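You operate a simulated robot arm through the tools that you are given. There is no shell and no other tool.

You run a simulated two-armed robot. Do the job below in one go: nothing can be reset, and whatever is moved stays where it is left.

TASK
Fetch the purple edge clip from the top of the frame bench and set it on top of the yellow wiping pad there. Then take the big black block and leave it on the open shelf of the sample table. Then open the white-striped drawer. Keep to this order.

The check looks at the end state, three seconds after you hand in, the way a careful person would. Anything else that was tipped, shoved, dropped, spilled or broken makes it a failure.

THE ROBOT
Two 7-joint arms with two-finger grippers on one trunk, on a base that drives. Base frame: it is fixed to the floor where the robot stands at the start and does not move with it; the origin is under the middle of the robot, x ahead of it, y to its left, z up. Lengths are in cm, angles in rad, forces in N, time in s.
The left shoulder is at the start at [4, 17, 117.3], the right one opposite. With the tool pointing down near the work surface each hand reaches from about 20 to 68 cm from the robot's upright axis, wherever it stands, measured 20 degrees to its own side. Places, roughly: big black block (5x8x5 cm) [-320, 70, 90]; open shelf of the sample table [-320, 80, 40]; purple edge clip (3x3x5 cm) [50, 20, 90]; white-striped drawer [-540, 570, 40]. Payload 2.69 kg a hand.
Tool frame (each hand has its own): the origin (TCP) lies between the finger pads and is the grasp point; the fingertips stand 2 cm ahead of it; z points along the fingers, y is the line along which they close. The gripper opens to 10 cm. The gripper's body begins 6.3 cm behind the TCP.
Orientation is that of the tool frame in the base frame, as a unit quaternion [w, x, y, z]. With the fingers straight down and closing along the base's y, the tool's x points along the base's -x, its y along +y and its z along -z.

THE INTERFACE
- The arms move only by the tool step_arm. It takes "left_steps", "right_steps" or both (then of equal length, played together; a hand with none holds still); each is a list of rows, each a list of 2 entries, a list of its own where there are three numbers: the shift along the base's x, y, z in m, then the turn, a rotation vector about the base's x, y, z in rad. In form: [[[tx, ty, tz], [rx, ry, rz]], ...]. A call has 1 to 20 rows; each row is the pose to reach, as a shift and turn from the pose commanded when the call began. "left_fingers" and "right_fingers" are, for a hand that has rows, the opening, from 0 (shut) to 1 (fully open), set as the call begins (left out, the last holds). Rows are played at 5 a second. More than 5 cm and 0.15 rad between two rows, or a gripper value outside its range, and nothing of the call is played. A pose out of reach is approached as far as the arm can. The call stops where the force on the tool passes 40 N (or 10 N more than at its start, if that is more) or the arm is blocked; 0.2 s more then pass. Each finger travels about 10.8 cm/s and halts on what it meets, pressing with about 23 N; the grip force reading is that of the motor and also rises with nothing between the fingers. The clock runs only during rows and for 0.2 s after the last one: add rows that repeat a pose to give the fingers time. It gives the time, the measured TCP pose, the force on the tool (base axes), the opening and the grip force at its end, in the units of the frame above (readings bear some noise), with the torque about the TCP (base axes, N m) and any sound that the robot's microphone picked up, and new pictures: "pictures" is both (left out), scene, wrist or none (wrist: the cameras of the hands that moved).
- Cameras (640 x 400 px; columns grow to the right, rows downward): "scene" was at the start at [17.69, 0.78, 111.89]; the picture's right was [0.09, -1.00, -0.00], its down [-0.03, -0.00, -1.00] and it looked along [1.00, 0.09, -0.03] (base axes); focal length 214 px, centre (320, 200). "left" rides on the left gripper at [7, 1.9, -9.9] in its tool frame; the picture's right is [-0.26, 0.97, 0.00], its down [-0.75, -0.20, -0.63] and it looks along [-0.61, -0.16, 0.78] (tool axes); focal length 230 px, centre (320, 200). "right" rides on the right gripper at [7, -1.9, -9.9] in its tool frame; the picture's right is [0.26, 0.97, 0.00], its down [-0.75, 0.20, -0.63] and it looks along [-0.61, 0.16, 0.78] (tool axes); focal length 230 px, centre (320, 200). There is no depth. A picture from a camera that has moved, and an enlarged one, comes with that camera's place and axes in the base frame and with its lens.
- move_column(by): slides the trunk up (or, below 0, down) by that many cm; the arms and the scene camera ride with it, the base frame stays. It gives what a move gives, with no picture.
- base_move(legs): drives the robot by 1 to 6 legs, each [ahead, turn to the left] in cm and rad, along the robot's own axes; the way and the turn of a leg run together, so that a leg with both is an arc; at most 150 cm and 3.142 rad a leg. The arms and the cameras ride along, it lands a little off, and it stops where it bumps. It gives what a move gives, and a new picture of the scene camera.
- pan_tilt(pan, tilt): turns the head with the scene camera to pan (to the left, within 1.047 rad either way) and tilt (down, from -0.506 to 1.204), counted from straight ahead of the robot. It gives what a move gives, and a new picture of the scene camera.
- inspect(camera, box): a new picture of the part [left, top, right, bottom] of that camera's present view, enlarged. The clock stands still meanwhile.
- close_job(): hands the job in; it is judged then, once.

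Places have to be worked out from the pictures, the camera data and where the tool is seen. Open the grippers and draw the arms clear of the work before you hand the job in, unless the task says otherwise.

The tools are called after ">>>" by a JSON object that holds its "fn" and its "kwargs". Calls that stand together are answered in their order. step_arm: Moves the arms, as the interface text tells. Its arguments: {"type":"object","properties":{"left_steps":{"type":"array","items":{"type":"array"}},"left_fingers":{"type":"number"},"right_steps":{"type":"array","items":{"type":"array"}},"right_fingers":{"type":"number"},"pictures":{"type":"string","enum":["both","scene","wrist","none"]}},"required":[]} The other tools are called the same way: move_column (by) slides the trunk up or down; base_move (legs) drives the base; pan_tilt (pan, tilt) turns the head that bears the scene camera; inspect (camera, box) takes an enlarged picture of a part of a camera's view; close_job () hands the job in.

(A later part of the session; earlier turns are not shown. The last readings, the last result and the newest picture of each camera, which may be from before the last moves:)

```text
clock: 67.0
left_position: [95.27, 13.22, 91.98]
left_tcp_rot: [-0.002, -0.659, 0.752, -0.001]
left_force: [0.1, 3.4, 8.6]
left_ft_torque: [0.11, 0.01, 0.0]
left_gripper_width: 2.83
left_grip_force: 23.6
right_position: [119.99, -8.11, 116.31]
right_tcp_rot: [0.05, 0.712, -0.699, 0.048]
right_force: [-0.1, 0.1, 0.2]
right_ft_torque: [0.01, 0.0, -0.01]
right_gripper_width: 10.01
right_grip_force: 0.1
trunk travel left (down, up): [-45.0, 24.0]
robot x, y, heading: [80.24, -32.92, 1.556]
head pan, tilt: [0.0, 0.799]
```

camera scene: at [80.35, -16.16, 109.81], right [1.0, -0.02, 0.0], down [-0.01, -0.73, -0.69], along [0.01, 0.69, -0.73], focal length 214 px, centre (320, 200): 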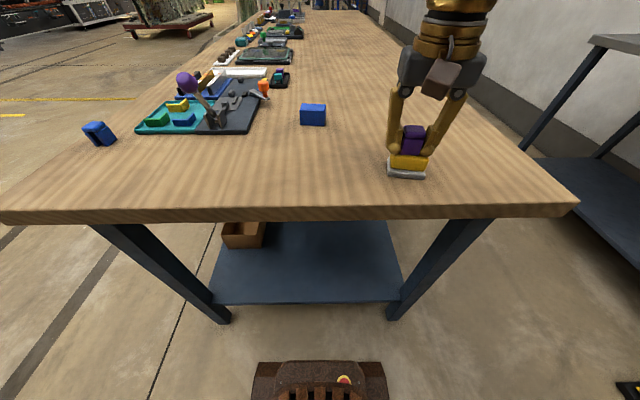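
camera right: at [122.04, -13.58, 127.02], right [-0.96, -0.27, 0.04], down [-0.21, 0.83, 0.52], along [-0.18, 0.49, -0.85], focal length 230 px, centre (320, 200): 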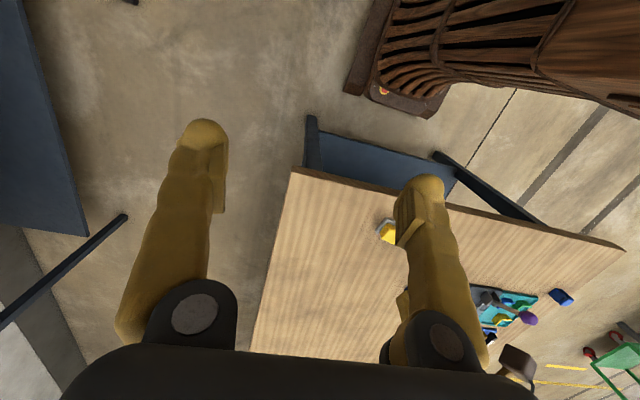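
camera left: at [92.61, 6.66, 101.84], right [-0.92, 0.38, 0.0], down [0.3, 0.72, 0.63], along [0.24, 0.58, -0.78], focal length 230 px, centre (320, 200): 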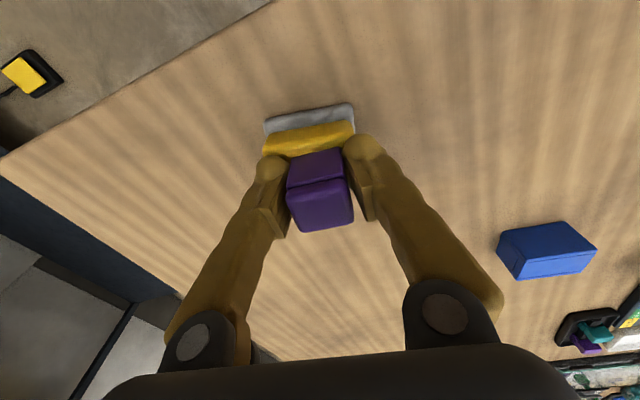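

The load dropped to about 9 N; one more millimetre up, then I open the fingers to about 5.5 cm in place.

>>> {"fn": "step_arm", "kwargs": {"left_steps": [[[0, 0, 0.001], [0, 0, 0]], [[0, 0, 0.0015], [0, 0, 0]]], "pictures": "none"}}

>>> {"fn": "step_arm", "kwargs": {"left_steps": [[[0, 0, 0], [0, 0, 0]], [[0, 0, 0], [0, 0, 0]], [[0, 0, 0], [0, 0, 0]]], "left_fingers": 0.55}}

>>> {"fn": "inspect", "kwargs": {"camera": "scene", "box": [370, 100, 450, 190]}}

```text
clock: 67.6
left_position: [95.37, 13.41, 92.04]
left_tcp_rot: [-0.002, -0.66, 0.752, -0.001]
left_force: [-0.6, 0.8, 0.1]
left_ft_torque: [0.01, 0.01, -0.02]
left_gripper_width: 2.85
left_grip_force: 23.1
right_position: [120.02, -8.14, 116.37]
right_tcp_rot: [0.05, 0.712, -0.699, 0.047]
right_force: [0.1, 0.4, 0.4]
right_ft_torque: [0.06, 0.04, -0.01]
right_gripper_width: 10.01
right_grip_force: 0.0
trunk travel left (down, up): [-45.0, 24.0]
robot x, y, heading: [80.5, -32.47, 1.553]
head pan, tilt: [0.0, 0.799]
```

```text
clock: 68.4
left_position: [95.38, 13.4, 92.26]
left_tcp_rot: [-0.001, -0.66, 0.751, 0.0]
left_force: [0.0, 0.1, 1.0]
left_ft_torque: [0.04, -0.03, -0.03]
left_gripper_width: 5.5
left_grip_force: 0.0
right_position: [120.13, -8.22, 116.23]
right_tcp_rot: [0.05, 0.712, -0.699, 0.047]
right_force: [-0.7, -0.7, 0.6]
right_ft_torque: [-0.04, -0.02, -0.02]
right_gripper_width: 9.97
right_grip_force: 0.1
trunk travel left (down, up): [-45.0, 24.0]
robot x, y, heading: [80.12, -33.13, 1.556]
head pan, tilt: [0.0, 0.799]
camera scene: at [80.36, -16.1, 109.78], right [1.0, -0.02, 0.0], down [-0.01, -0.73, -0.68], along [0.01, 0.68, -0.73], focal length 214 px, centre (320, 200)
camera left: at [92.6, 6.72, 102.24], right [-0.92, 0.38, 0.0], down [0.3, 0.72, 0.63], along [0.24, 0.58, -0.78], focal length 230 px, centre (320, 200)
```

scene: 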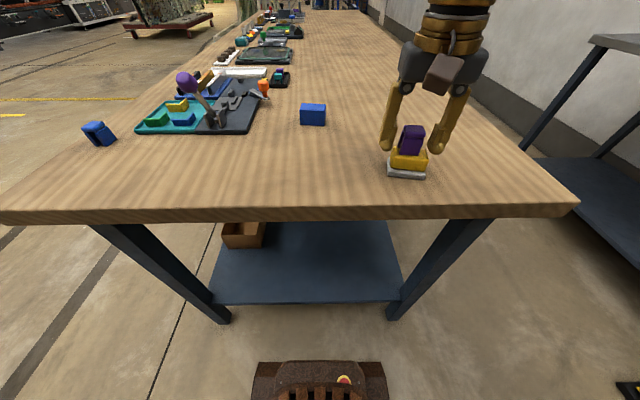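
left: 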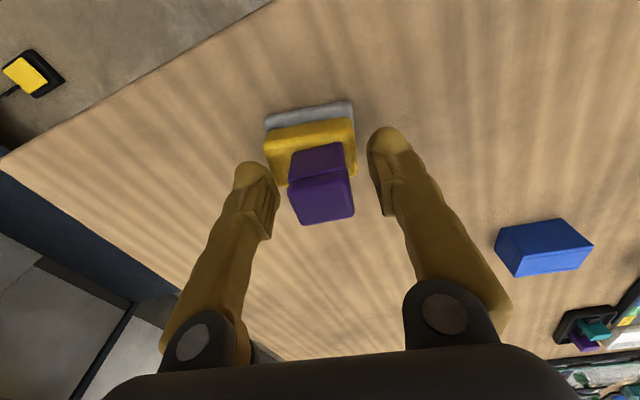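

```text
4.44 times, centred on (410, 145) of scene
camera zoom: at [80.36, -16.1, 109.78], right [1.0, -0.02, 0.0], down [-0.01, -0.73, -0.68], along [0.01, 0.68, -0.73], focal length 953 px, centre (-80, 444)
```

zoom: 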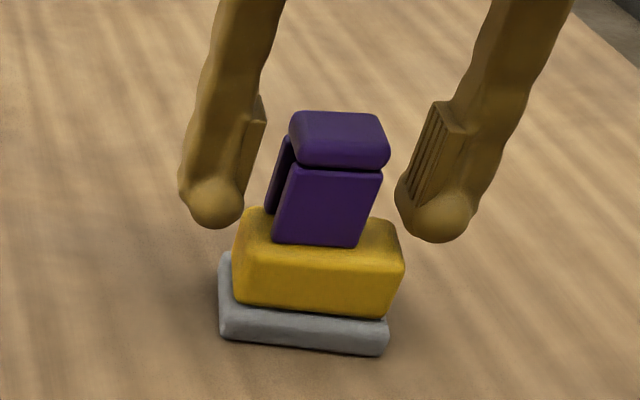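

The clip stands free on the pad. I raise the hand straight up, and then check the result.

>>> {"fn": "step_arm", "kwargs": {"left_steps": [[[0, 0, 0.02], [0, 0, 0]], [[0, 0, 0.05], [0, 0, 0]], [[0, 0, 0.09], [0, 0, 0]], [[0, 0, 0.13], [0, 0, 0]], [[0, 0, 0.17], [0, 0, 0]], [[0, 0, 0.2], [0, 0, 0]], [[0, 0, 0.2], [0, 0, 0]]]}}

>>> {"fn": "inspect", "kwargs": {"camera": "scene", "box": [370, 110, 450, 190]}}

>>> {"fn": "inspect", "kwargs": {"camera": "left", "box": [270, 40, 370, 120]}}

```text
clock: 70.2
left_position: [94.15, 11.73, 109.78]
left_tcp_rot: [-0.019, -0.672, 0.74, -0.031]
left_force: [0.6, -0.5, 0.6]
left_ft_torque: [0.08, 0.03, -0.01]
left_gripper_width: 5.49
left_grip_force: 0.0
right_position: [119.07, -9.49, 115.74]
right_tcp_rot: [0.058, 0.711, -0.701, 0.021]
right_force: [0.2, -0.9, 0.6]
right_ft_torque: [0.04, 0.0, 0.0]
right_gripper_width: 10.01
right_grip_force: 0.0
trunk travel left (down, up): [-45.0, 24.0]
robot x, y, heading: [80.53, -32.96, 1.556]
head pan, tilt: [0.0, 0.799]
stopped in row 7 (left hand): the arm was blocked; the commanded pose is now the measured one
camera scene: at [80.38, -16.32, 109.82], right [1.0, -0.02, 0.0], down [-0.01, -0.73, -0.69], along [0.01, 0.69, -0.73], focal length 214 px, centre (320, 200)
camera left: at [91.47, 5.73, 120.2], right [-0.94, 0.35, -0.04], down [0.26, 0.77, 0.58], along [0.23, 0.53, -0.82], focal length 230 px, centre (320, 200)
```

scene: 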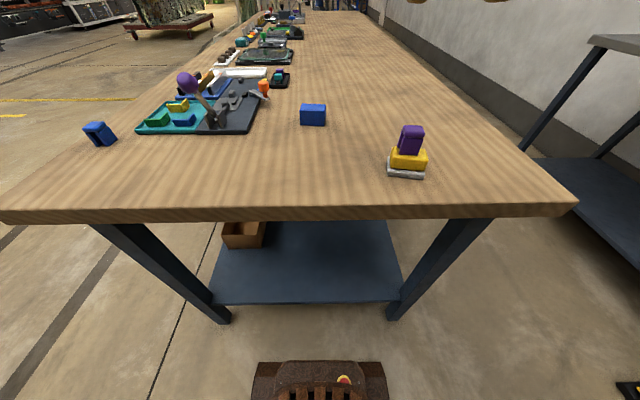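
left: 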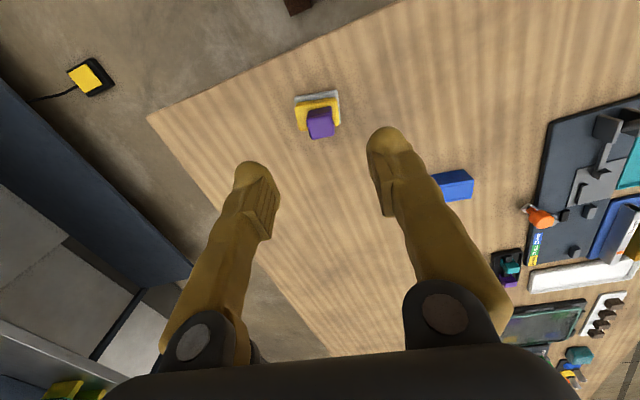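

```text
5.00 times, centred on (410, 150) of scene
camera zoom: at [80.38, -16.32, 109.82], right [1.0, -0.02, 0.0], down [-0.01, -0.73, -0.69], along [0.01, 0.69, -0.73], focal length 1072 px, centre (-130, 450)
```

zoom: 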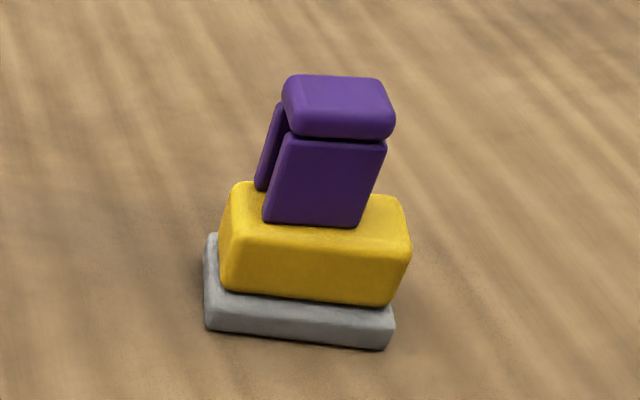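

```text
5.00 times, centred on (320, 80) of left
camera zoom: at [91.47, 5.73, 120.2], right [-0.94, 0.35, -0.04], down [0.26, 0.77, 0.58], along [0.23, 0.53, -0.82], focal length 1150 px, centre (320, 800)
```

zoom: 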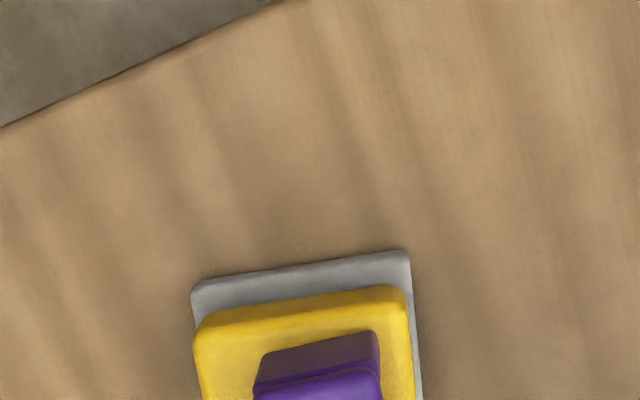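

The clip stands squarely on the pad. Going up was blocked by the robot's own body at the end, so I bring the left hand back to its own side (over the bench, well above everything), and the right hand in a bit.

>>> {"fn": "step_arm", "kwargs": {"left_steps": [[[-0.04, -0.01, 0], [0.007, 0.002, 0.01]], [[-0.08, -0.02, 0], [0.014, 0.003, 0.02]], [[-0.12, -0.03, 0.005], [0.021, 0.005, 0.03]], [[-0.16, -0.04, 0.01], [0.028, 0.007, 0.04]], [[-0.2, -0.05, 0.02], [0.035, 0.009, 0.05]], [[-0.24, -0.06, 0.03], [0.042, 0.01, 0.06]], [[-0.28, -0.07, 0.04], [0.049, 0.012, 0.07]], [[-0.32, -0.08, 0.05], [0.056, 0.014, 0.08]], [[-0.36, -0.09, 0.06], [0.063, 0.015, 0.09]], [[-0.4, -0.1, 0.06], [0.07, 0.017, 0.1]], [[-0.43, -0.11, 0.06], [0.07, 0.017, 0.105]], [[-0.43, -0.11, 0.06], [0.07, 0.017, 0.105]]], "right_steps": [[[-0.01, 0.005, 0], [0, 0, 0]], [[-0.02, 0.01, 0], [0, 0, 0]], [[-0.03, 0.015, 0], [0, 0, 0]], [[-0.04, 0.02, 0], [0, 0, 0]], [[-0.05, 0.025, 0], [0, 0, 0]], [[-0.06, 0.03, 0], [0, 0, 0]], [[-0.07, 0.035, 0], [0, 0, 0]], [[-0.08, 0.04, 0], [0, 0, 0]], [[-0.09, 0.045, 0], [0, 0, 0]], [[-0.1, 0.05, 0], [0, 0, 0]], [[-0.1, 0.05, 0], [0, 0, 0]], [[-0.1, 0.05, 0], [0, 0, 0]]]}}

```text
clock: 72.8
left_position: [51.33, 0.63, 114.59]
left_tcp_rot: [0.016, 0.709, -0.705, 0.014]
left_force: [-0.2, -0.3, 0.2]
left_ft_torque: [0.03, 0.01, -0.01]
left_gripper_width: 5.48
left_grip_force: 0.0
right_position: [109.97, -4.93, 116.47]
right_tcp_rot: [0.044, 0.712, -0.699, 0.043]
right_force: [0.7, 0.4, -0.6]
right_ft_torque: [-0.03, 0.01, 0.0]
right_gripper_width: 10.02
right_grip_force: 0.1
trunk travel left (down, up): [-45.0, 24.0]
robot x, y, heading: [80.18, -32.89, 1.553]
head pan, tilt: [0.0, 0.799]
camera scene: at [80.39, -16.07, 109.78], right [1.0, -0.02, 0.0], down [-0.01, -0.73, -0.68], along [0.01, 0.68, -0.73], focal length 214 px, centre (320, 200)
camera right: at [111.98, -10.52, 127.25], right [-0.96, -0.27, 0.03], down [-0.21, 0.82, 0.53], along [-0.17, 0.51, -0.84], focal length 230 px, centre (320, 200)
camera left: at [49.45, -5.91, 124.88], right [-0.97, 0.25, -0.01], down [0.2, 0.78, 0.6], along [0.15, 0.58, -0.8], focal length 230 px, centre (320, 200)
```

scene: 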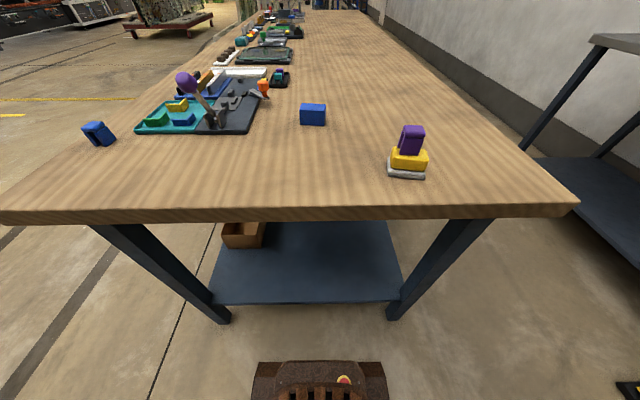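
right: 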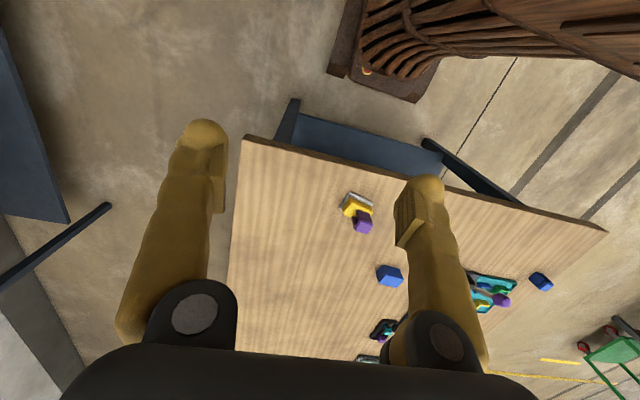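
left: 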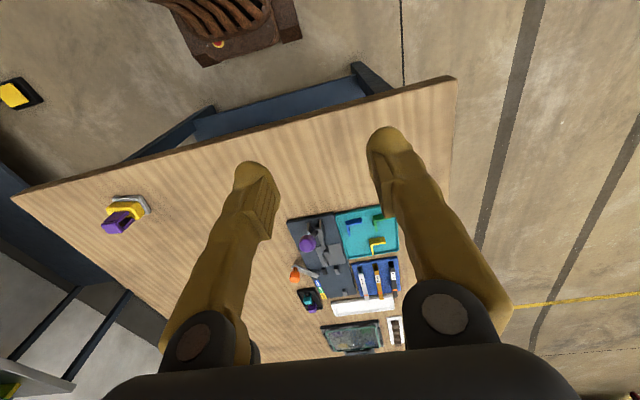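

Now I raise the trunk so the elbows clear the bench, then back away 20 cm.

>>> {"fn": "move_column", "kwargs": {"by": 23}}

>>> {"fn": "base_move", "kwargs": {"legs": [[-20, 0]]}}

>>> {"fn": "base_move", "kwargs": {"legs": [[0, 1.588]]}}

>>> {"fn": "pan_tilt", "kwargs": {"pan": 0.0, "tilt": 0.3}}

```text
clock: 75.2
left_position: [51.27, 0.61, 137.33]
left_tcp_rot: [0.019, 0.709, -0.705, 0.016]
left_force: [0.0, -0.2, -0.6]
left_ft_torque: [-0.04, -0.01, 0.04]
left_gripper_width: 5.48
left_grip_force: 0.1
right_position: [109.92, -4.99, 139.68]
right_tcp_rot: [0.043, 0.713, -0.699, 0.042]
right_force: [1.1, -0.3, 0.2]
right_ft_torque: [0.0, 0.02, -0.02]
right_gripper_width: 10.0
right_grip_force: 0.0
trunk travel left (down, up): [-68.0, 1.0]
robot x, y, heading: [80.37, -32.86, 1.554]
head pan, tilt: [0.0, 0.799]
```

```text
clock: 76.8
left_position: [50.82, -18.59, 138.68]
left_tcp_rot: [0.004, 0.709, -0.705, 0.001]
left_force: [0.3, -1.5, 0.0]
left_ft_torque: [0.11, 0.0, -0.04]
left_gripper_width: 5.5
left_grip_force: 0.0
right_position: [109.72, -24.59, 139.51]
right_tcp_rot: [0.047, 0.712, -0.699, 0.045]
right_force: [-0.4, -0.4, -0.1]
right_ft_torque: [0.13, 0.03, -0.01]
right_gripper_width: 10.01
right_grip_force: 0.0
trunk travel left (down, up): [-68.0, 1.0]
robot x, y, heading: [79.92, -53.36, 1.55]
head pan, tilt: [0.0, 0.799]
camera scene: at [80.02, -36.76, 132.87], right [1.0, -0.02, 0.0], down [-0.01, -0.72, -0.69], along [0.01, 0.69, -0.72], focal length 214 px, centre (320, 200)
```

scene: 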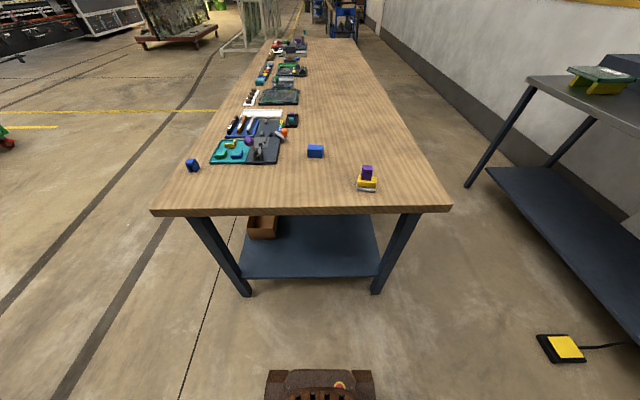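

```text
clock: 80.3
left_position: [46.25, -74.29, 133.67]
left_tcp_rot: [0.016, 0.987, -0.128, 0.098]
left_force: [-0.5, -0.9, 0.7]
left_ft_torque: [-0.01, -0.01, -0.01]
left_gripper_width: 5.52
left_grip_force: 0.0
right_position: [65.52, -18.97, 137.72]
right_tcp_rot: [0.015, 0.987, -0.116, 0.109]
right_force: [-0.5, 0.2, -0.3]
right_ft_torque: [0.0, 0.0, 0.03]
right_gripper_width: 10.03
right_grip_force: 0.0
trunk travel left (down, up): [-68.0, 1.0]
robot x, y, heading: [79.97, -52.48, 2.871]
head pan, tilt: [0.0, 0.799]
stopped in leg 1: the robot was blocked; the commanded pose is now the measured one
camera scene: at [62.81, -48.02, 132.76], right [0.27, 0.96, 0.0], down [0.7, -0.2, -0.68], along [-0.66, 0.19, -0.73], focal length 214 px, centre (320, 200)
```

scene: 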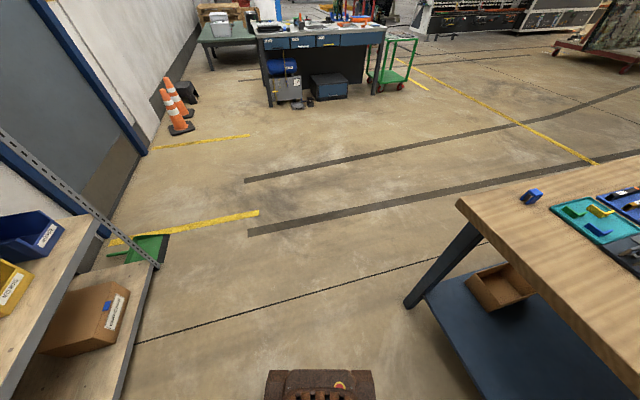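

```text
clock: 81.2
left_position: [46.11, -74.23, 133.85]
left_tcp_rot: [0.017, 0.987, -0.127, 0.097]
left_force: [-0.6, 0.1, -0.3]
left_ft_torque: [-0.02, -0.01, 0.01]
left_gripper_width: 5.51
left_grip_force: 0.2
right_position: [65.43, -18.96, 137.59]
right_tcp_rot: [0.014, 0.987, -0.115, 0.107]
right_force: [-0.5, -0.3, 0.4]
right_ft_torque: [-0.04, -0.02, 0.02]
right_gripper_width: 10.02
right_grip_force: 0.0
trunk travel left (down, up): [-68.0, 1.0]
robot x, y, heading: [80.39, -52.85, 2.865]
head pan, tilt: [0.0, 0.3]
camera scene: at [61.54, -47.59, 137.17], right [0.27, 0.96, 0.0], down [0.3, -0.09, -0.95], along [-0.91, 0.26, -0.31], focal length 214 px, centre (320, 200)
```

scene: 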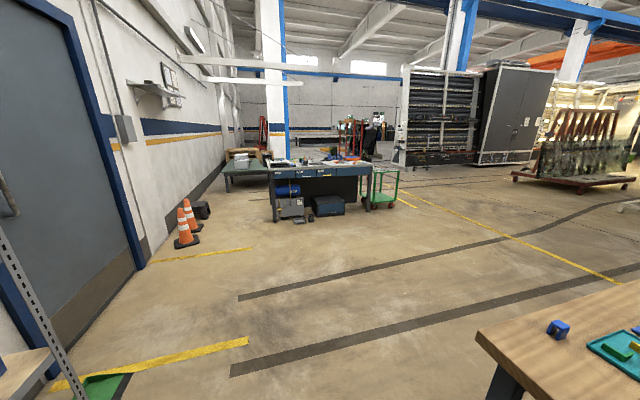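

The turn stopped at heading 2.87 with nothing visibly near. I retry the remaining 0.27 rad.

>>> {"fn": "base_move", "kwargs": {"legs": [[0, 0.2]]}}

```text
clock: 82.1
left_position: [53.51, -77.58, 131.87]
left_tcp_rot: [0.018, 0.984, -0.095, 0.152]
left_force: [0.4, -0.6, 0.2]
left_ft_torque: [0.02, 0.01, 0.03]
left_gripper_width: 5.49
left_grip_force: 0.0
right_position: [66.93, -21.1, 137.28]
right_tcp_rot: [0.022, 0.987, -0.092, 0.133]
right_force: [-0.6, 0.8, -0.3]
right_ft_torque: [0.03, -0.02, -0.03]
right_gripper_width: 10.02
right_grip_force: 0.1
trunk travel left (down, up): [-68.0, 1.0]
robot x, y, heading: [79.4, -52.64, 2.941]
head pan, tilt: [0.0, 0.3]
stopped in leg 1: the robot was blocked; the commanded pose is now the measured one
camera scene: at [61.26, -49.04, 137.18], right [0.2, 0.98, 0.0], down [0.31, -0.06, -0.95], along [-0.93, 0.19, -0.31], focal length 214 px, centre (320, 200)
```

scene: 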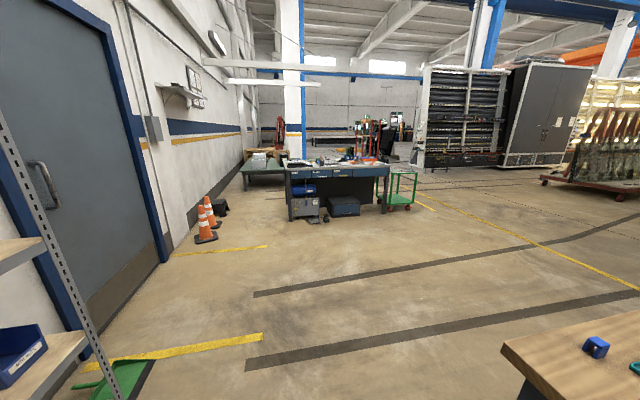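

Blocked again, and the hands were drawn back another 5 cm, so something touches. I check both wrist views for what is near the arms.

>>> {"fn": "inspect", "kwargs": {"camera": "right", "box": [0, 0, 640, 400]}}

>>> {"fn": "inspect", "kwargs": {"camera": "left", "box": [0, 0, 640, 400]}}

>>> {"fn": "pan_tilt", "kwargs": {"pan": -0.7, "tilt": 0.7}}

>>> {"fn": "pan_tilt", "kwargs": {"pan": 0.7, "tilt": 0.7}}

```text
1.00 times, centred on (320, 200) of right (not enlarged: the box is as wide or as high as the picture)
camera zoom: at [71.19, -19.74, 148.56], right [0.07, -0.99, 0.09], down [-0.91, -0.02, 0.41], along [-0.41, -0.11, -0.91], focal length 230 px, centre (320, 200)
```

zoom: 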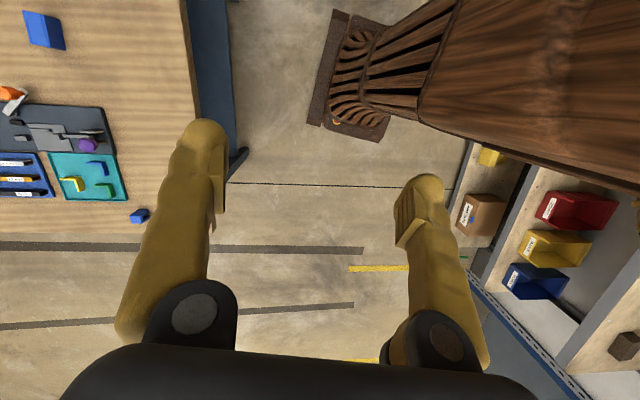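

```text
1.00 times, centred on (320, 200) of left (not enlarged: the box is as wide or as high as the picture)
camera zoom: at [56.67, -80.05, 143.47], right [-0.43, -0.9, -0.07], down [-0.85, 0.37, 0.37], along [-0.31, 0.22, -0.93], focal length 230 px, centre (320, 200)
```

zoom: 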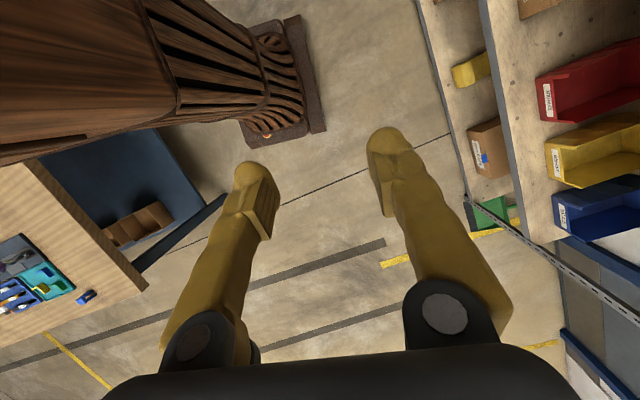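

```text
clock: 83.2
left_position: [53.41, -77.39, 131.97]
left_tcp_rot: [0.018, 0.984, -0.094, 0.15]
left_force: [0.4, 0.4, -1.0]
left_ft_torque: [0.0, 0.0, 0.01]
left_gripper_width: 5.49
left_grip_force: 0.1
right_position: [66.89, -21.05, 137.2]
right_tcp_rot: [0.021, 0.987, -0.089, 0.133]
right_force: [-0.3, 0.6, -0.8]
right_ft_torque: [0.01, 0.01, 0.0]
right_gripper_width: 9.99
right_grip_force: 0.0
trunk travel left (down, up): [-68.0, 1.0]
robot x, y, heading: [80.35, -52.52, 2.943]
head pan, tilt: [-0.7, 0.7]
camera scene: at [65.24, -44.19, 133.64], right [0.78, 0.62, 0.01], down [0.41, -0.51, -0.76], along [-0.46, 0.6, -0.65], focal length 214 px, centre (320, 200)
```

scene: 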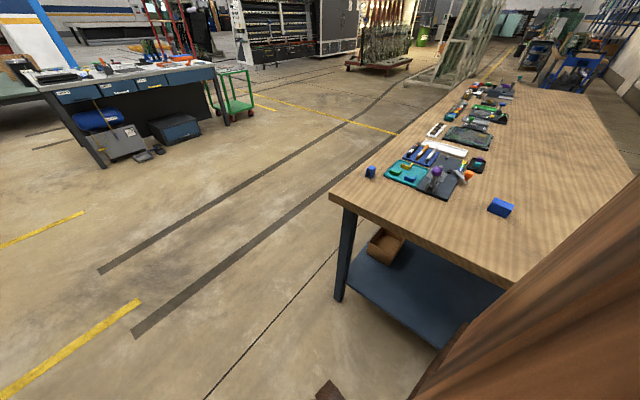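

```text
clock: 84.7
left_position: [53.32, -77.51, 131.99]
left_tcp_rot: [0.019, 0.984, -0.093, 0.152]
left_force: [0.4, 0.5, 0.3]
left_ft_torque: [-0.02, -0.02, -0.02]
left_gripper_width: 5.53
left_grip_force: 0.0
right_position: [66.95, -21.07, 137.08]
right_tcp_rot: [0.021, 0.987, -0.09, 0.132]
right_force: [0.4, 0.4, -0.5]
right_ft_torque: [0.0, 0.01, 0.02]
right_gripper_width: 10.0
right_grip_force: 0.0
trunk travel left (down, up): [-68.0, 1.0]
robot x, y, heading: [79.8, -52.72, 2.938]
head pan, tilt: [0.7, 0.7]
camera scene: at [63.05, -54.88, 133.63], right [-0.48, 0.88, -0.01], down [0.58, 0.3, -0.76], along [-0.66, -0.37, -0.65], focal length 214 px, centre (320, 200)
```

scene: 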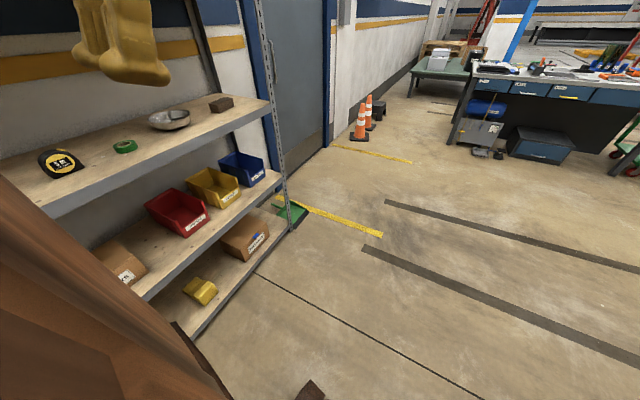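

Gap between bench and shelving is 134 cm, so I should turn nearer its middle (y≈-63). First I bring both hands back forward, upright and clear of the body.

>>> {"fn": "step_arm", "kwargs": {"left_steps": [[[-0.023, 0.007, 0.014], [0.009, 0.038, -0.002]], [[-0.045, 0.014, 0.028], [0.017, 0.075, -0.003]], [[-0.068, 0.021, 0.041], [0.026, 0.113, -0.005]], [[-0.09, 0.028, 0.055], [0.035, 0.15, -0.006]], [[-0.113, 0.034, 0.069], [0.043, 0.188, -0.008]], [[-0.136, 0.041, 0.083], [0.052, 0.226, -0.01]], [[-0.158, 0.048, 0.096], [0.06, 0.263, -0.011]], [[-0.181, 0.055, 0.11], [0.069, 0.301, -0.013]], [[-0.181, 0.055, 0.11], [0.069, 0.301, -0.013]], [[-0.181, 0.055, 0.11], [0.069, 0.301, -0.013]]], "right_steps": [[[-0.026, 0.005, 0.008], [0.009, 0.032, -0.002]], [[-0.051, 0.01, 0.015], [0.017, 0.065, -0.005]], [[-0.077, 0.015, 0.023], [0.026, 0.097, -0.007]], [[-0.103, 0.02, 0.03], [0.035, 0.13, -0.01]], [[-0.128, 0.024, 0.038], [0.043, 0.163, -0.012]], [[-0.154, 0.029, 0.045], [0.052, 0.195, -0.015]], [[-0.179, 0.034, 0.053], [0.06, 0.228, -0.017]], [[-0.205, 0.039, 0.06], [0.069, 0.26, -0.02]], [[-0.205, 0.039, 0.06], [0.069, 0.26, -0.02]], [[-0.205, 0.039, 0.06], [0.069, 0.26, -0.02]]]}}

```text
clock: 86.9
left_position: [34.2, -71.93, 144.3]
left_tcp_rot: [-0.006, 0.994, -0.1, -0.045]
left_force: [-0.3, -0.1, 0.1]
left_ft_torque: [-0.03, -0.03, -0.02]
left_gripper_width: 5.49
left_grip_force: 0.1
right_position: [46.8, -17.38, 143.72]
right_tcp_rot: [-0.014, 0.995, -0.09, -0.031]
right_force: [0.4, -0.6, 0.4]
right_ft_torque: [0.01, -0.01, 0.02]
right_gripper_width: 10.03
right_grip_force: 0.1
trunk travel left (down, up): [-68.0, 1.0]
robot x, y, heading: [79.96, -52.46, 2.94]
head pan, tilt: [0.7, 0.7]
camera scene: at [63.02, -54.88, 133.63], right [-0.48, 0.88, -0.01], down [0.58, 0.3, -0.76], along [-0.66, -0.37, -0.65], focal length 214 px, centre (320, 200)
camera right: at [54.4, -16.91, 153.22], right [0.08, -1.0, -0.04], down [-0.74, -0.08, 0.67], along [-0.67, -0.03, -0.74], focal length 230 px, centre (320, 200)
camera left: at [41.49, -75.24, 153.56], right [-0.44, -0.9, 0.02], down [-0.64, 0.33, 0.7], along [-0.63, 0.3, -0.72], focal length 230 px, centre (320, 200)
```

scene: 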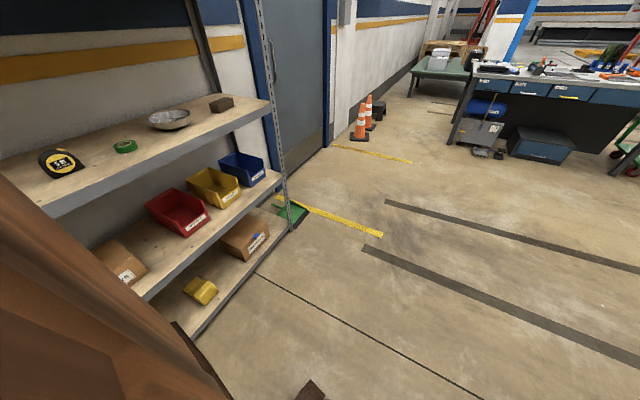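
right: 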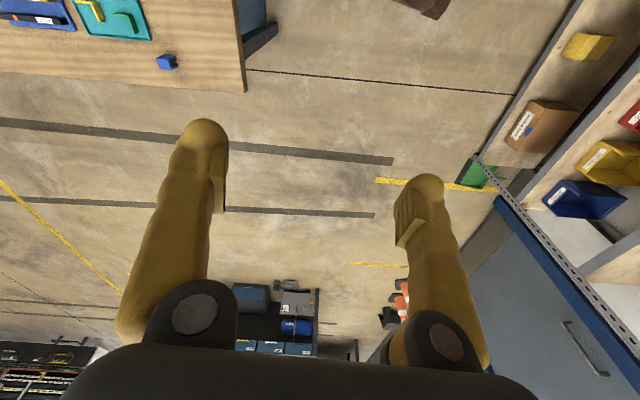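
left: 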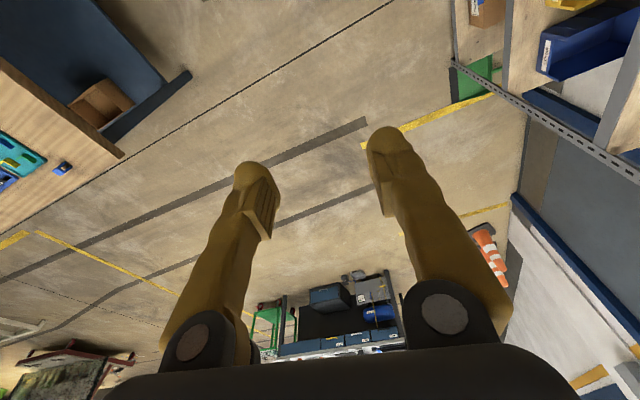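

Arms are forward again; the brown panel below the camera is the robot's own torso. I turn right 0.5, back off toward the corridor's middle, then turn left.

>>> {"fn": "base_move", "kwargs": {"legs": [[0, -0.5]]}}

>>> {"fn": "base_move", "kwargs": {"legs": [[-18, 0]]}}

```text
clock: 88.8
left_position: [30.69, -47.22, 144.3]
left_tcp_rot: [-0.017, 0.937, -0.346, -0.043]
left_force: [0.3, 0.4, -0.7]
left_ft_torque: [-0.01, -0.01, -0.05]
left_gripper_width: 5.5
left_grip_force: 0.1
right_position: [68.04, -5.67, 143.66]
right_tcp_rot: [-0.021, 0.941, -0.338, -0.025]
right_force: [0.2, 0.8, -0.7]
right_ft_torque: [0.02, 0.0, 0.0]
right_gripper_width: 10.03
right_grip_force: 0.0
trunk travel left (down, up): [-68.0, 1.0]
robot x, y, heading: [79.67, -52.88, 2.431]
head pan, tilt: [0.7, 0.7]
camera scene: at [63.93, -46.71, 133.63], right [0.01, 1.0, -0.01], down [0.65, -0.01, -0.76], along [-0.76, 0.0, -0.65], focal length 214 px, centre (320, 200)
```

scene: 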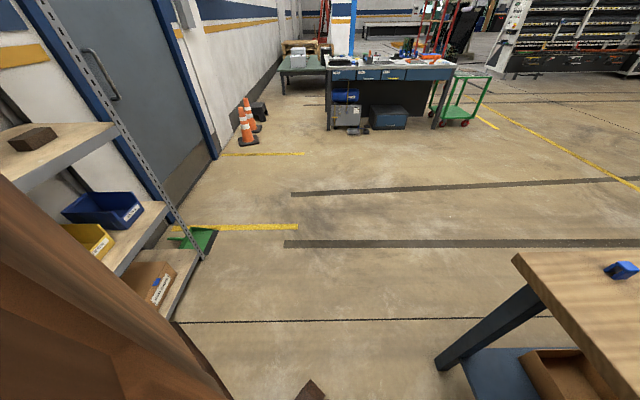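

```text
clock: 89.5
left_position: [36.23, -51.77, 139.56]
left_tcp_rot: [0.011, 0.937, -0.348, 0.031]
left_force: [-0.3, 0.6, 0.6]
left_ft_torque: [-0.06, -0.05, 0.03]
left_gripper_width: 5.51
left_grip_force: 0.1
right_position: [73.52, -10.42, 139.03]
right_tcp_rot: [0.007, 0.942, -0.333, 0.047]
right_force: [-0.2, 0.6, -0.4]
right_ft_torque: [-0.01, -0.05, 0.0]
right_gripper_width: 10.01
right_grip_force: 0.1
trunk travel left (down, up): [-68.0, 1.0]
robot x, y, heading: [79.93, -53.33, 2.431]
head pan, tilt: [0.7, 0.7]
stopped in leg 1: the robot was blocked; the commanded pose is now the measured one
camera scene: at [64.19, -46.91, 133.56], right [0.01, 1.0, -0.01], down [0.66, -0.02, -0.75], along [-0.75, 0.0, -0.66], focal length 214 px, centre (320, 200)
```

scene: 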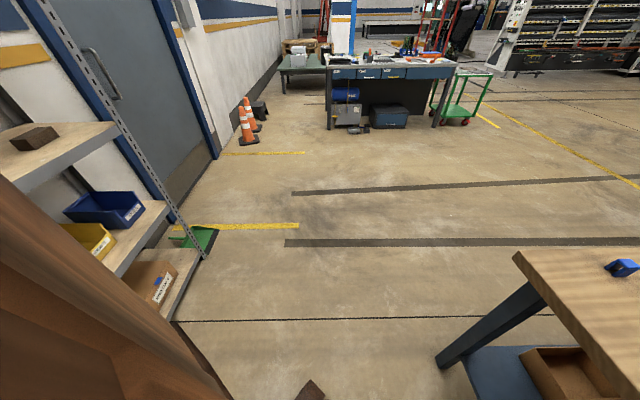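

Backing was refused almost at once though nothing is known behind; I repeat it once after settling to see if it is only a transient.

>>> {"fn": "base_move", "kwargs": {"legs": [[-18, 0]]}}

```text
clock: 91.0
left_position: [49.73, -63.41, 139.62]
left_tcp_rot: [0.01, 0.937, -0.348, 0.029]
left_force: [-1.2, 0.8, -0.1]
left_ft_torque: [-0.03, -0.09, 0.04]
left_gripper_width: 5.51
left_grip_force: 0.1
right_position: [86.95, -22.0, 139.1]
right_tcp_rot: [0.007, 0.942, -0.334, 0.045]
right_force: [-0.1, 0.1, 0.3]
right_ft_torque: [-0.05, -0.06, 0.02]
right_gripper_width: 10.01
right_grip_force: 0.0
trunk travel left (down, up): [-68.0, 1.0]
robot x, y, heading: [93.98, -64.94, 2.436]
head pan, tilt: [0.7, 0.7]
camera scene: at [77.82, -58.65, 133.55], right [0.01, 1.0, -0.01], down [0.66, -0.02, -0.75], along [-0.75, 0.0, -0.66], focal length 214 px, centre (320, 200)
```

scene: 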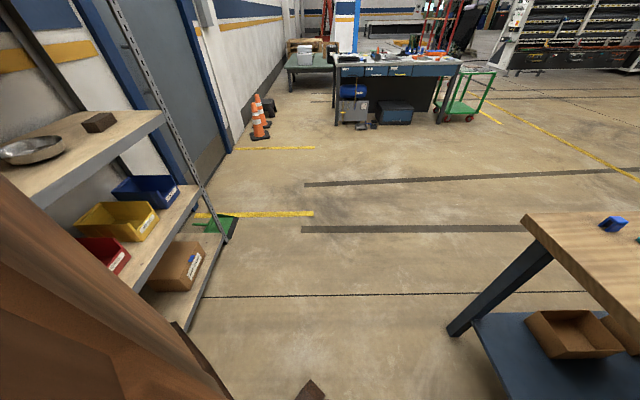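

The second attempt went through, so these stops are transient and a retry suffices. I turn left 0.7 to face along −x.

>>> {"fn": "base_move", "kwargs": {"legs": [[0, 0.7]]}}

```text
clock: 91.9
left_position: [56.94, -70.82, 135.94]
left_tcp_rot: [0.035, 0.938, -0.33, 0.103]
left_force: [-0.3, -1.1, -0.8]
left_ft_torque: [0.07, 0.03, -0.02]
left_gripper_width: 5.51
left_grip_force: 0.0
right_position: [92.18, -28.15, 135.67]
right_tcp_rot: [0.031, 0.943, -0.308, 0.12]
right_force: [0.1, -0.3, 0.2]
right_ft_torque: [0.02, 0.03, 0.01]
right_gripper_width: 9.98
right_grip_force: 0.0
trunk travel left (down, up): [-68.0, 1.0]
robot x, y, heading: [93.76, -65.28, 2.476]
head pan, tilt: [0.7, 0.7]
stopped in leg 1: the robot was blocked; the commanded pose is now the measured one
camera scene: at [78.31, -59.99, 133.67], right [-0.03, 1.0, -0.01], down [0.65, 0.01, -0.76], along [-0.76, -0.03, -0.65], focal length 214 px, centre (320, 200)
```

scene: 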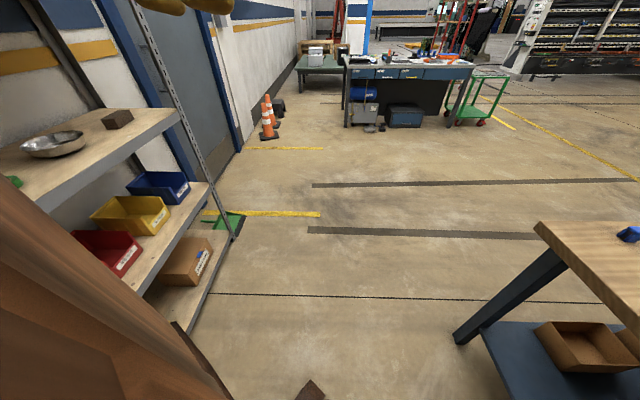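

Again an immediate stop at the start of a leg; I retry the rest of the turn.

>>> {"fn": "base_move", "kwargs": {"legs": [[0, 0.66]]}}

```text
clock: 94.1
left_position: [67.05, -92.15, 136.89]
left_tcp_rot: [0.001, 0.996, -0.011, 0.086]
left_force: [-0.1, -0.2, -0.3]
left_ft_torque: [0.0, 0.01, -0.01]
left_gripper_width: 5.48
left_grip_force: 0.0
right_position: [69.19, -36.8, 136.69]
right_tcp_rot: [-0.009, 0.995, 0.009, 0.1]
right_force: [-0.5, 0.0, -0.7]
right_ft_torque: [0.03, -0.02, 0.0]
right_gripper_width: 10.01
right_grip_force: 0.1
trunk travel left (down, up): [-68.0, 1.0]
robot x, y, heading: [94.09, -64.59, 3.126]
head pan, tilt: [0.7, 0.7]
camera scene: at [77.98, -70.15, 133.63], right [-0.63, 0.78, -0.01], down [0.51, 0.41, -0.76], along [-0.58, -0.48, -0.65], focal length 214 px, centre (320, 200)
```

scene: 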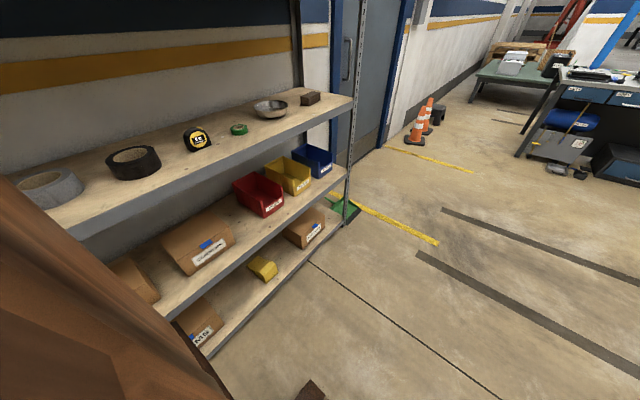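

Heading is now 3.13 at [94, -65]. I look ahead along the way to the sample table.

>>> {"fn": "pan_tilt", "kwargs": {"pan": -0.2, "tilt": 0.3}}

>>> {"fn": "inspect", "kwargs": {"camera": "scene", "box": [180, 120, 400, 260]}}

```text
clock: 95.3
left_position: [69.78, -92.04, 135.64]
left_tcp_rot: [0.001, 0.993, -0.013, 0.121]
left_force: [0.5, -0.1, 0.9]
left_ft_torque: [0.01, 0.0, -0.02]
left_gripper_width: 5.49
left_grip_force: 0.0
right_position: [72.15, -36.85, 135.44]
right_tcp_rot: [-0.01, 0.991, 0.012, 0.135]
right_force: [0.8, -0.2, -0.5]
right_ft_torque: [0.0, 0.0, -0.02]
right_gripper_width: 9.99
right_grip_force: 0.0
trunk travel left (down, up): [-68.0, 1.0]
robot x, y, heading: [94.02, -64.87, 3.121]
head pan, tilt: [-0.201, 0.3]
camera scene: at [75.41, -62.79, 137.2], right [0.22, 0.98, 0.0], down [0.31, -0.06, -0.95], along [-0.93, 0.21, -0.31], focal length 214 px, centre (320, 200)
```

scene: 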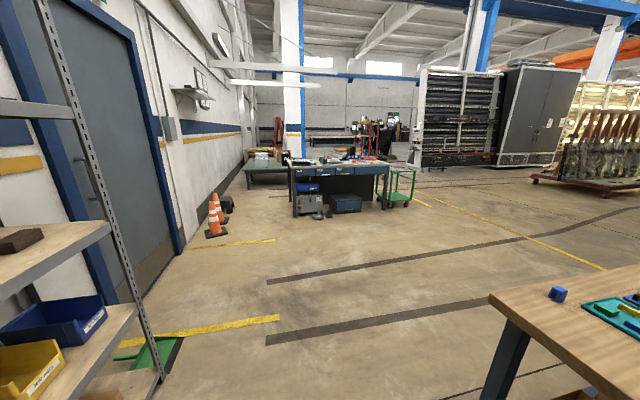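

```text
2.86 times, centred on (290, 190) of scene
camera zoom: at [75.41, -62.79, 137.2], right [0.22, 0.98, 0.0], down [0.31, -0.06, -0.95], along [-0.93, 0.21, -0.31], focal length 613 px, centre (406, 229)
```

zoom: 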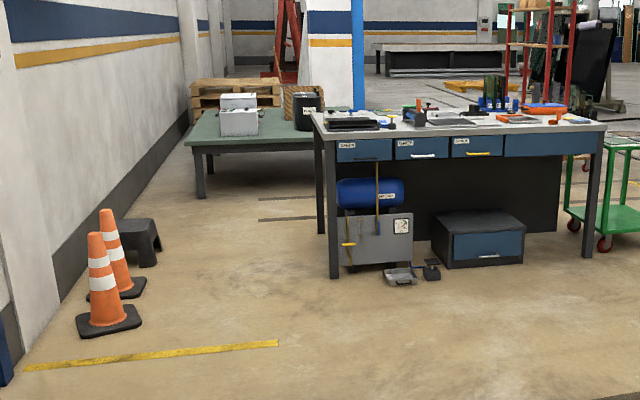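

The table with blue drawers stands at about x −255, y −32…130; the way is free. I drive ahead 150 cm.

>>> {"fn": "base_move", "kwargs": {"legs": [[150, 0]]}}

```text
clock: 102.7
left_position: [-78.33, -90.08, 135.55]
left_tcp_rot: [0.001, 0.993, -0.011, 0.12]
left_force: [-0.1, -0.8, -0.3]
left_ft_torque: [-0.01, 0.0, -0.05]
left_gripper_width: 5.51
left_grip_force: 0.1
right_position: [-76.53, -34.79, 135.29]
right_tcp_rot: [-0.01, 0.991, 0.014, 0.134]
right_force: [-0.2, 0.2, 0.6]
right_ft_torque: [-0.02, -0.04, 0.02]
right_gripper_width: 10.02
right_grip_force: 0.2
trunk travel left (down, up): [-68.0, 1.0]
robot x, y, heading: [-54.09, -62.61, 3.128]
head pan, tilt: [-0.201, 0.3]
camera scene: at [-72.96, -60.65, 137.19], right [0.21, 0.98, 0.0], down [0.31, -0.06, -0.95], along [-0.93, 0.2, -0.31], focal length 214 px, centre (320, 200)
```

scene: 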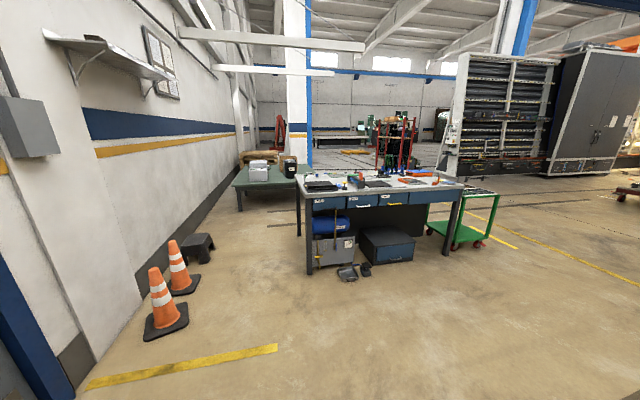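

I'm at [-54, -63]. I enlarge the table to look for the big black block and the open shelf.

>>> {"fn": "inspect", "kwargs": {"camera": "scene", "box": [230, 140, 510, 290]}}

>>> {"fn": "inspect", "kwargs": {"camera": "scene", "box": [290, 160, 470, 220]}}

```text
2.29 times, centred on (370, 215) of scene
camera zoom: at [-72.96, -60.65, 137.19], right [0.21, 0.98, 0.0], down [0.31, -0.06, -0.95], along [-0.93, 0.2, -0.31], focal length 490 px, centre (206, 166)
```

zoom: 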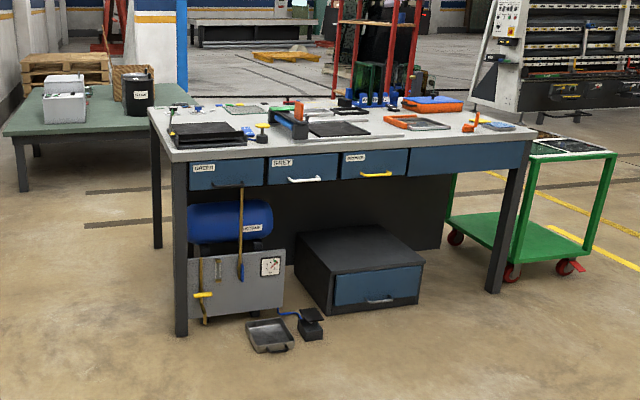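

```text
3.56 times, centred on (380, 190) of scene
camera zoom: at [-72.96, -60.65, 137.19], right [0.21, 0.98, 0.0], down [0.31, -0.06, -0.95], along [-0.93, 0.2, -0.31], focal length 763 px, centre (107, 236)
```

zoom: 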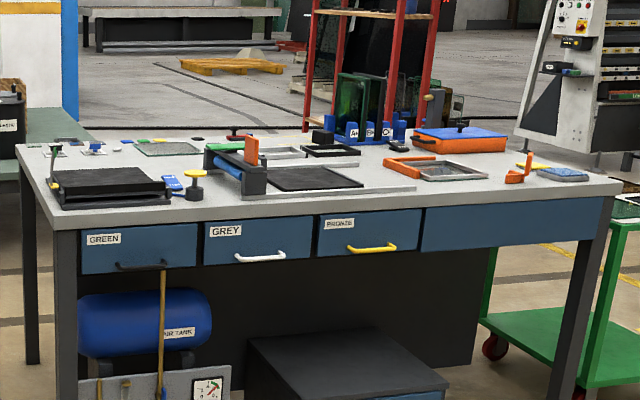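

The small black block on the table's back part at about [-304, 62] seems to be the target, and the open shelf is probably on the table's far side. I'll swing round the right side; first turn right to look along that way.

>>> {"fn": "base_move", "kwargs": {"legs": [[0, -1.2]]}}

>>> {"fn": "pan_tilt", "kwargs": {"pan": 0.3, "tilt": 0.3}}

```text
clock: 106.3
left_position: [-86.51, -53.57, 134.35]
left_tcp_rot: [0.084, 0.826, -0.536, 0.154]
left_force: [-0.3, 0.2, -0.4]
left_ft_torque: [-0.02, 0.0, -0.04]
left_gripper_width: 5.49
left_grip_force: 0.1
right_position: [-34.54, -35.67, 134.52]
right_tcp_rot: [0.122, 0.782, -0.594, 0.142]
right_force: [-0.1, 0.1, 0.1]
right_ft_torque: [-0.01, 0.05, 0.0]
right_gripper_width: 9.96
right_grip_force: 0.1
trunk travel left (down, up): [-68.0, 1.0]
robot x, y, heading: [-54.51, -62.54, 1.915]
head pan, tilt: [-0.201, 0.3]
stopped in leg 1: the robot was blocked; the commanded pose is now the measured one
camera scene: at [-59.34, -44.59, 137.19], right [0.99, 0.14, 0.0], down [0.05, -0.31, -0.95], along [-0.14, 0.94, -0.31], focal length 214 px, centre (320, 200)
```

scene: 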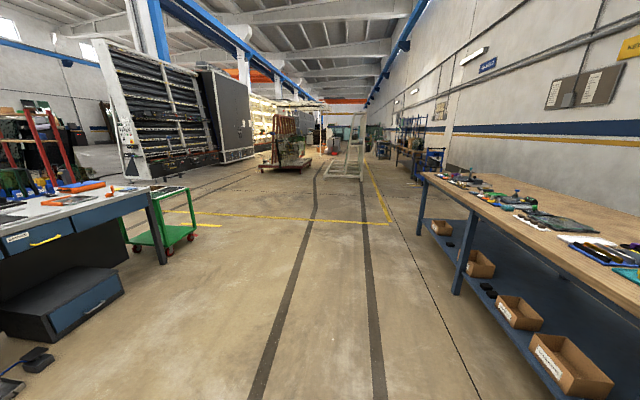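

```text
clock: 107.2
left_position: [-86.64, -53.63, 134.3]
left_tcp_rot: [0.084, 0.826, -0.535, 0.154]
left_force: [0.3, -0.4, -0.4]
left_ft_torque: [-0.01, 0.04, -0.01]
left_gripper_width: 5.52
left_grip_force: 0.0
right_position: [-34.74, -35.58, 134.51]
right_tcp_rot: [0.121, 0.783, -0.593, 0.141]
right_force: [-0.6, -0.1, -0.7]
right_ft_torque: [0.02, -0.02, 0.02]
right_gripper_width: 9.98
right_grip_force: 0.1
trunk travel left (down, up): [-68.0, 1.0]
robot x, y, heading: [-54.67, -62.58, 1.911]
head pan, tilt: [0.3, 0.3]
camera scene: at [-63.7, -46.4, 137.2], right [0.8, 0.6, -0.01], down [0.18, -0.25, -0.95], along [-0.57, 0.76, -0.31], focal length 214 px, centre (320, 200)
```

scene: 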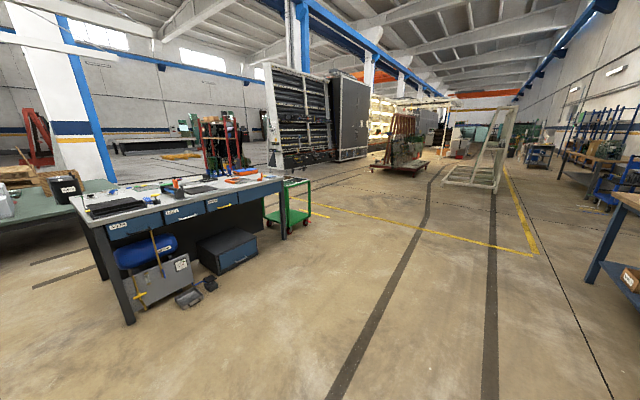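

The floor between the table's cart and the long bench is free. I drive 150 + 120 cm along this heading.

>>> {"fn": "base_move", "kwargs": {"legs": [[150, 0], [130, 0]]}}

>>> {"fn": "pan_tilt", "kwargs": {"pan": 1.0, "tilt": 0.2}}

```text
clock: 120.7
left_position: [-183.3, 206.05, 134.31]
left_tcp_rot: [0.081, 0.832, -0.526, 0.154]
left_force: [-0.5, -0.5, 0.1]
left_ft_torque: [0.01, 0.04, 0.04]
left_gripper_width: 5.51
left_grip_force: 0.0
right_position: [-131.92, 225.35, 134.57]
right_tcp_rot: [0.119, 0.79, -0.584, 0.143]
right_force: [0.3, -0.3, -0.6]
right_ft_torque: [0.01, 0.03, 0.04]
right_gripper_width: 10.0
right_grip_force: 0.0
trunk travel left (down, up): [-68.0, 1.0]
robot x, y, heading: [-151.1, 198.07, 1.934]
head pan, tilt: [0.3, 0.3]
camera scene: at [-160.69, 213.85, 137.2], right [0.78, 0.62, -0.01], down [0.19, -0.25, -0.95], along [-0.59, 0.74, -0.31], focal length 214 px, centre (320, 200)
```

scene: 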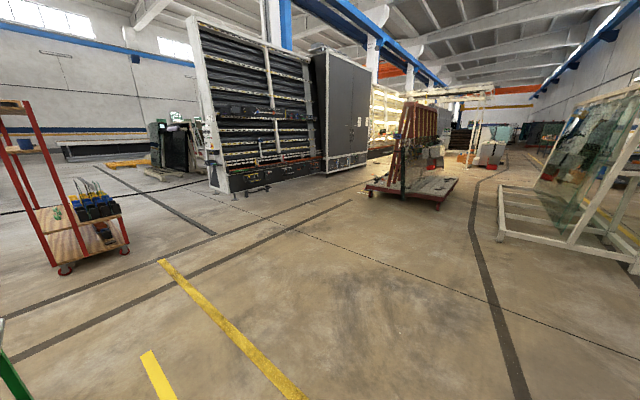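

```text
clock: 121.7
left_position: [-183.3, 205.42, 134.23]
left_tcp_rot: [0.083, 0.843, -0.5, 0.178]
left_force: [-0.3, 0.0, -0.2]
left_ft_torque: [0.0, 0.0, 0.0]
left_gripper_width: 5.51
left_grip_force: 0.2
right_position: [-131.74, 224.56, 134.3]
right_tcp_rot: [0.142, 0.769, -0.604, 0.154]
right_force: [-0.8, 0.0, 0.6]
right_ft_torque: [-0.01, -0.03, 0.02]
right_gripper_width: 9.97
right_grip_force: 0.0
trunk travel left (down, up): [-68.0, 1.0]
robot x, y, heading: [-151.4, 197.97, 1.934]
head pan, tilt: [1.0, 0.201]
camera scene: at [-164.04, 208.42, 138.19], right [0.2, 0.98, -0.01], down [0.2, -0.06, -0.98], along [-0.96, 0.19, -0.21], focal length 214 px, centre (320, 200)
```

scene: 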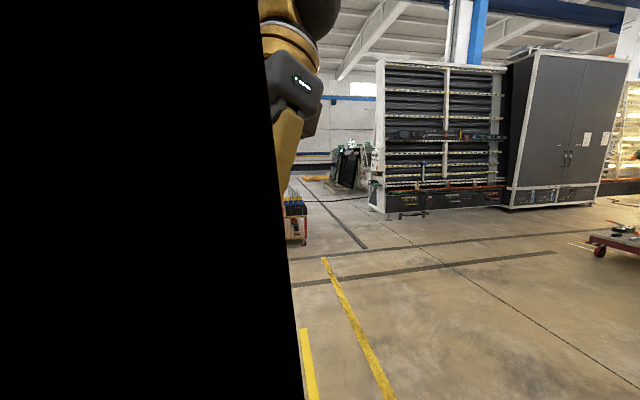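

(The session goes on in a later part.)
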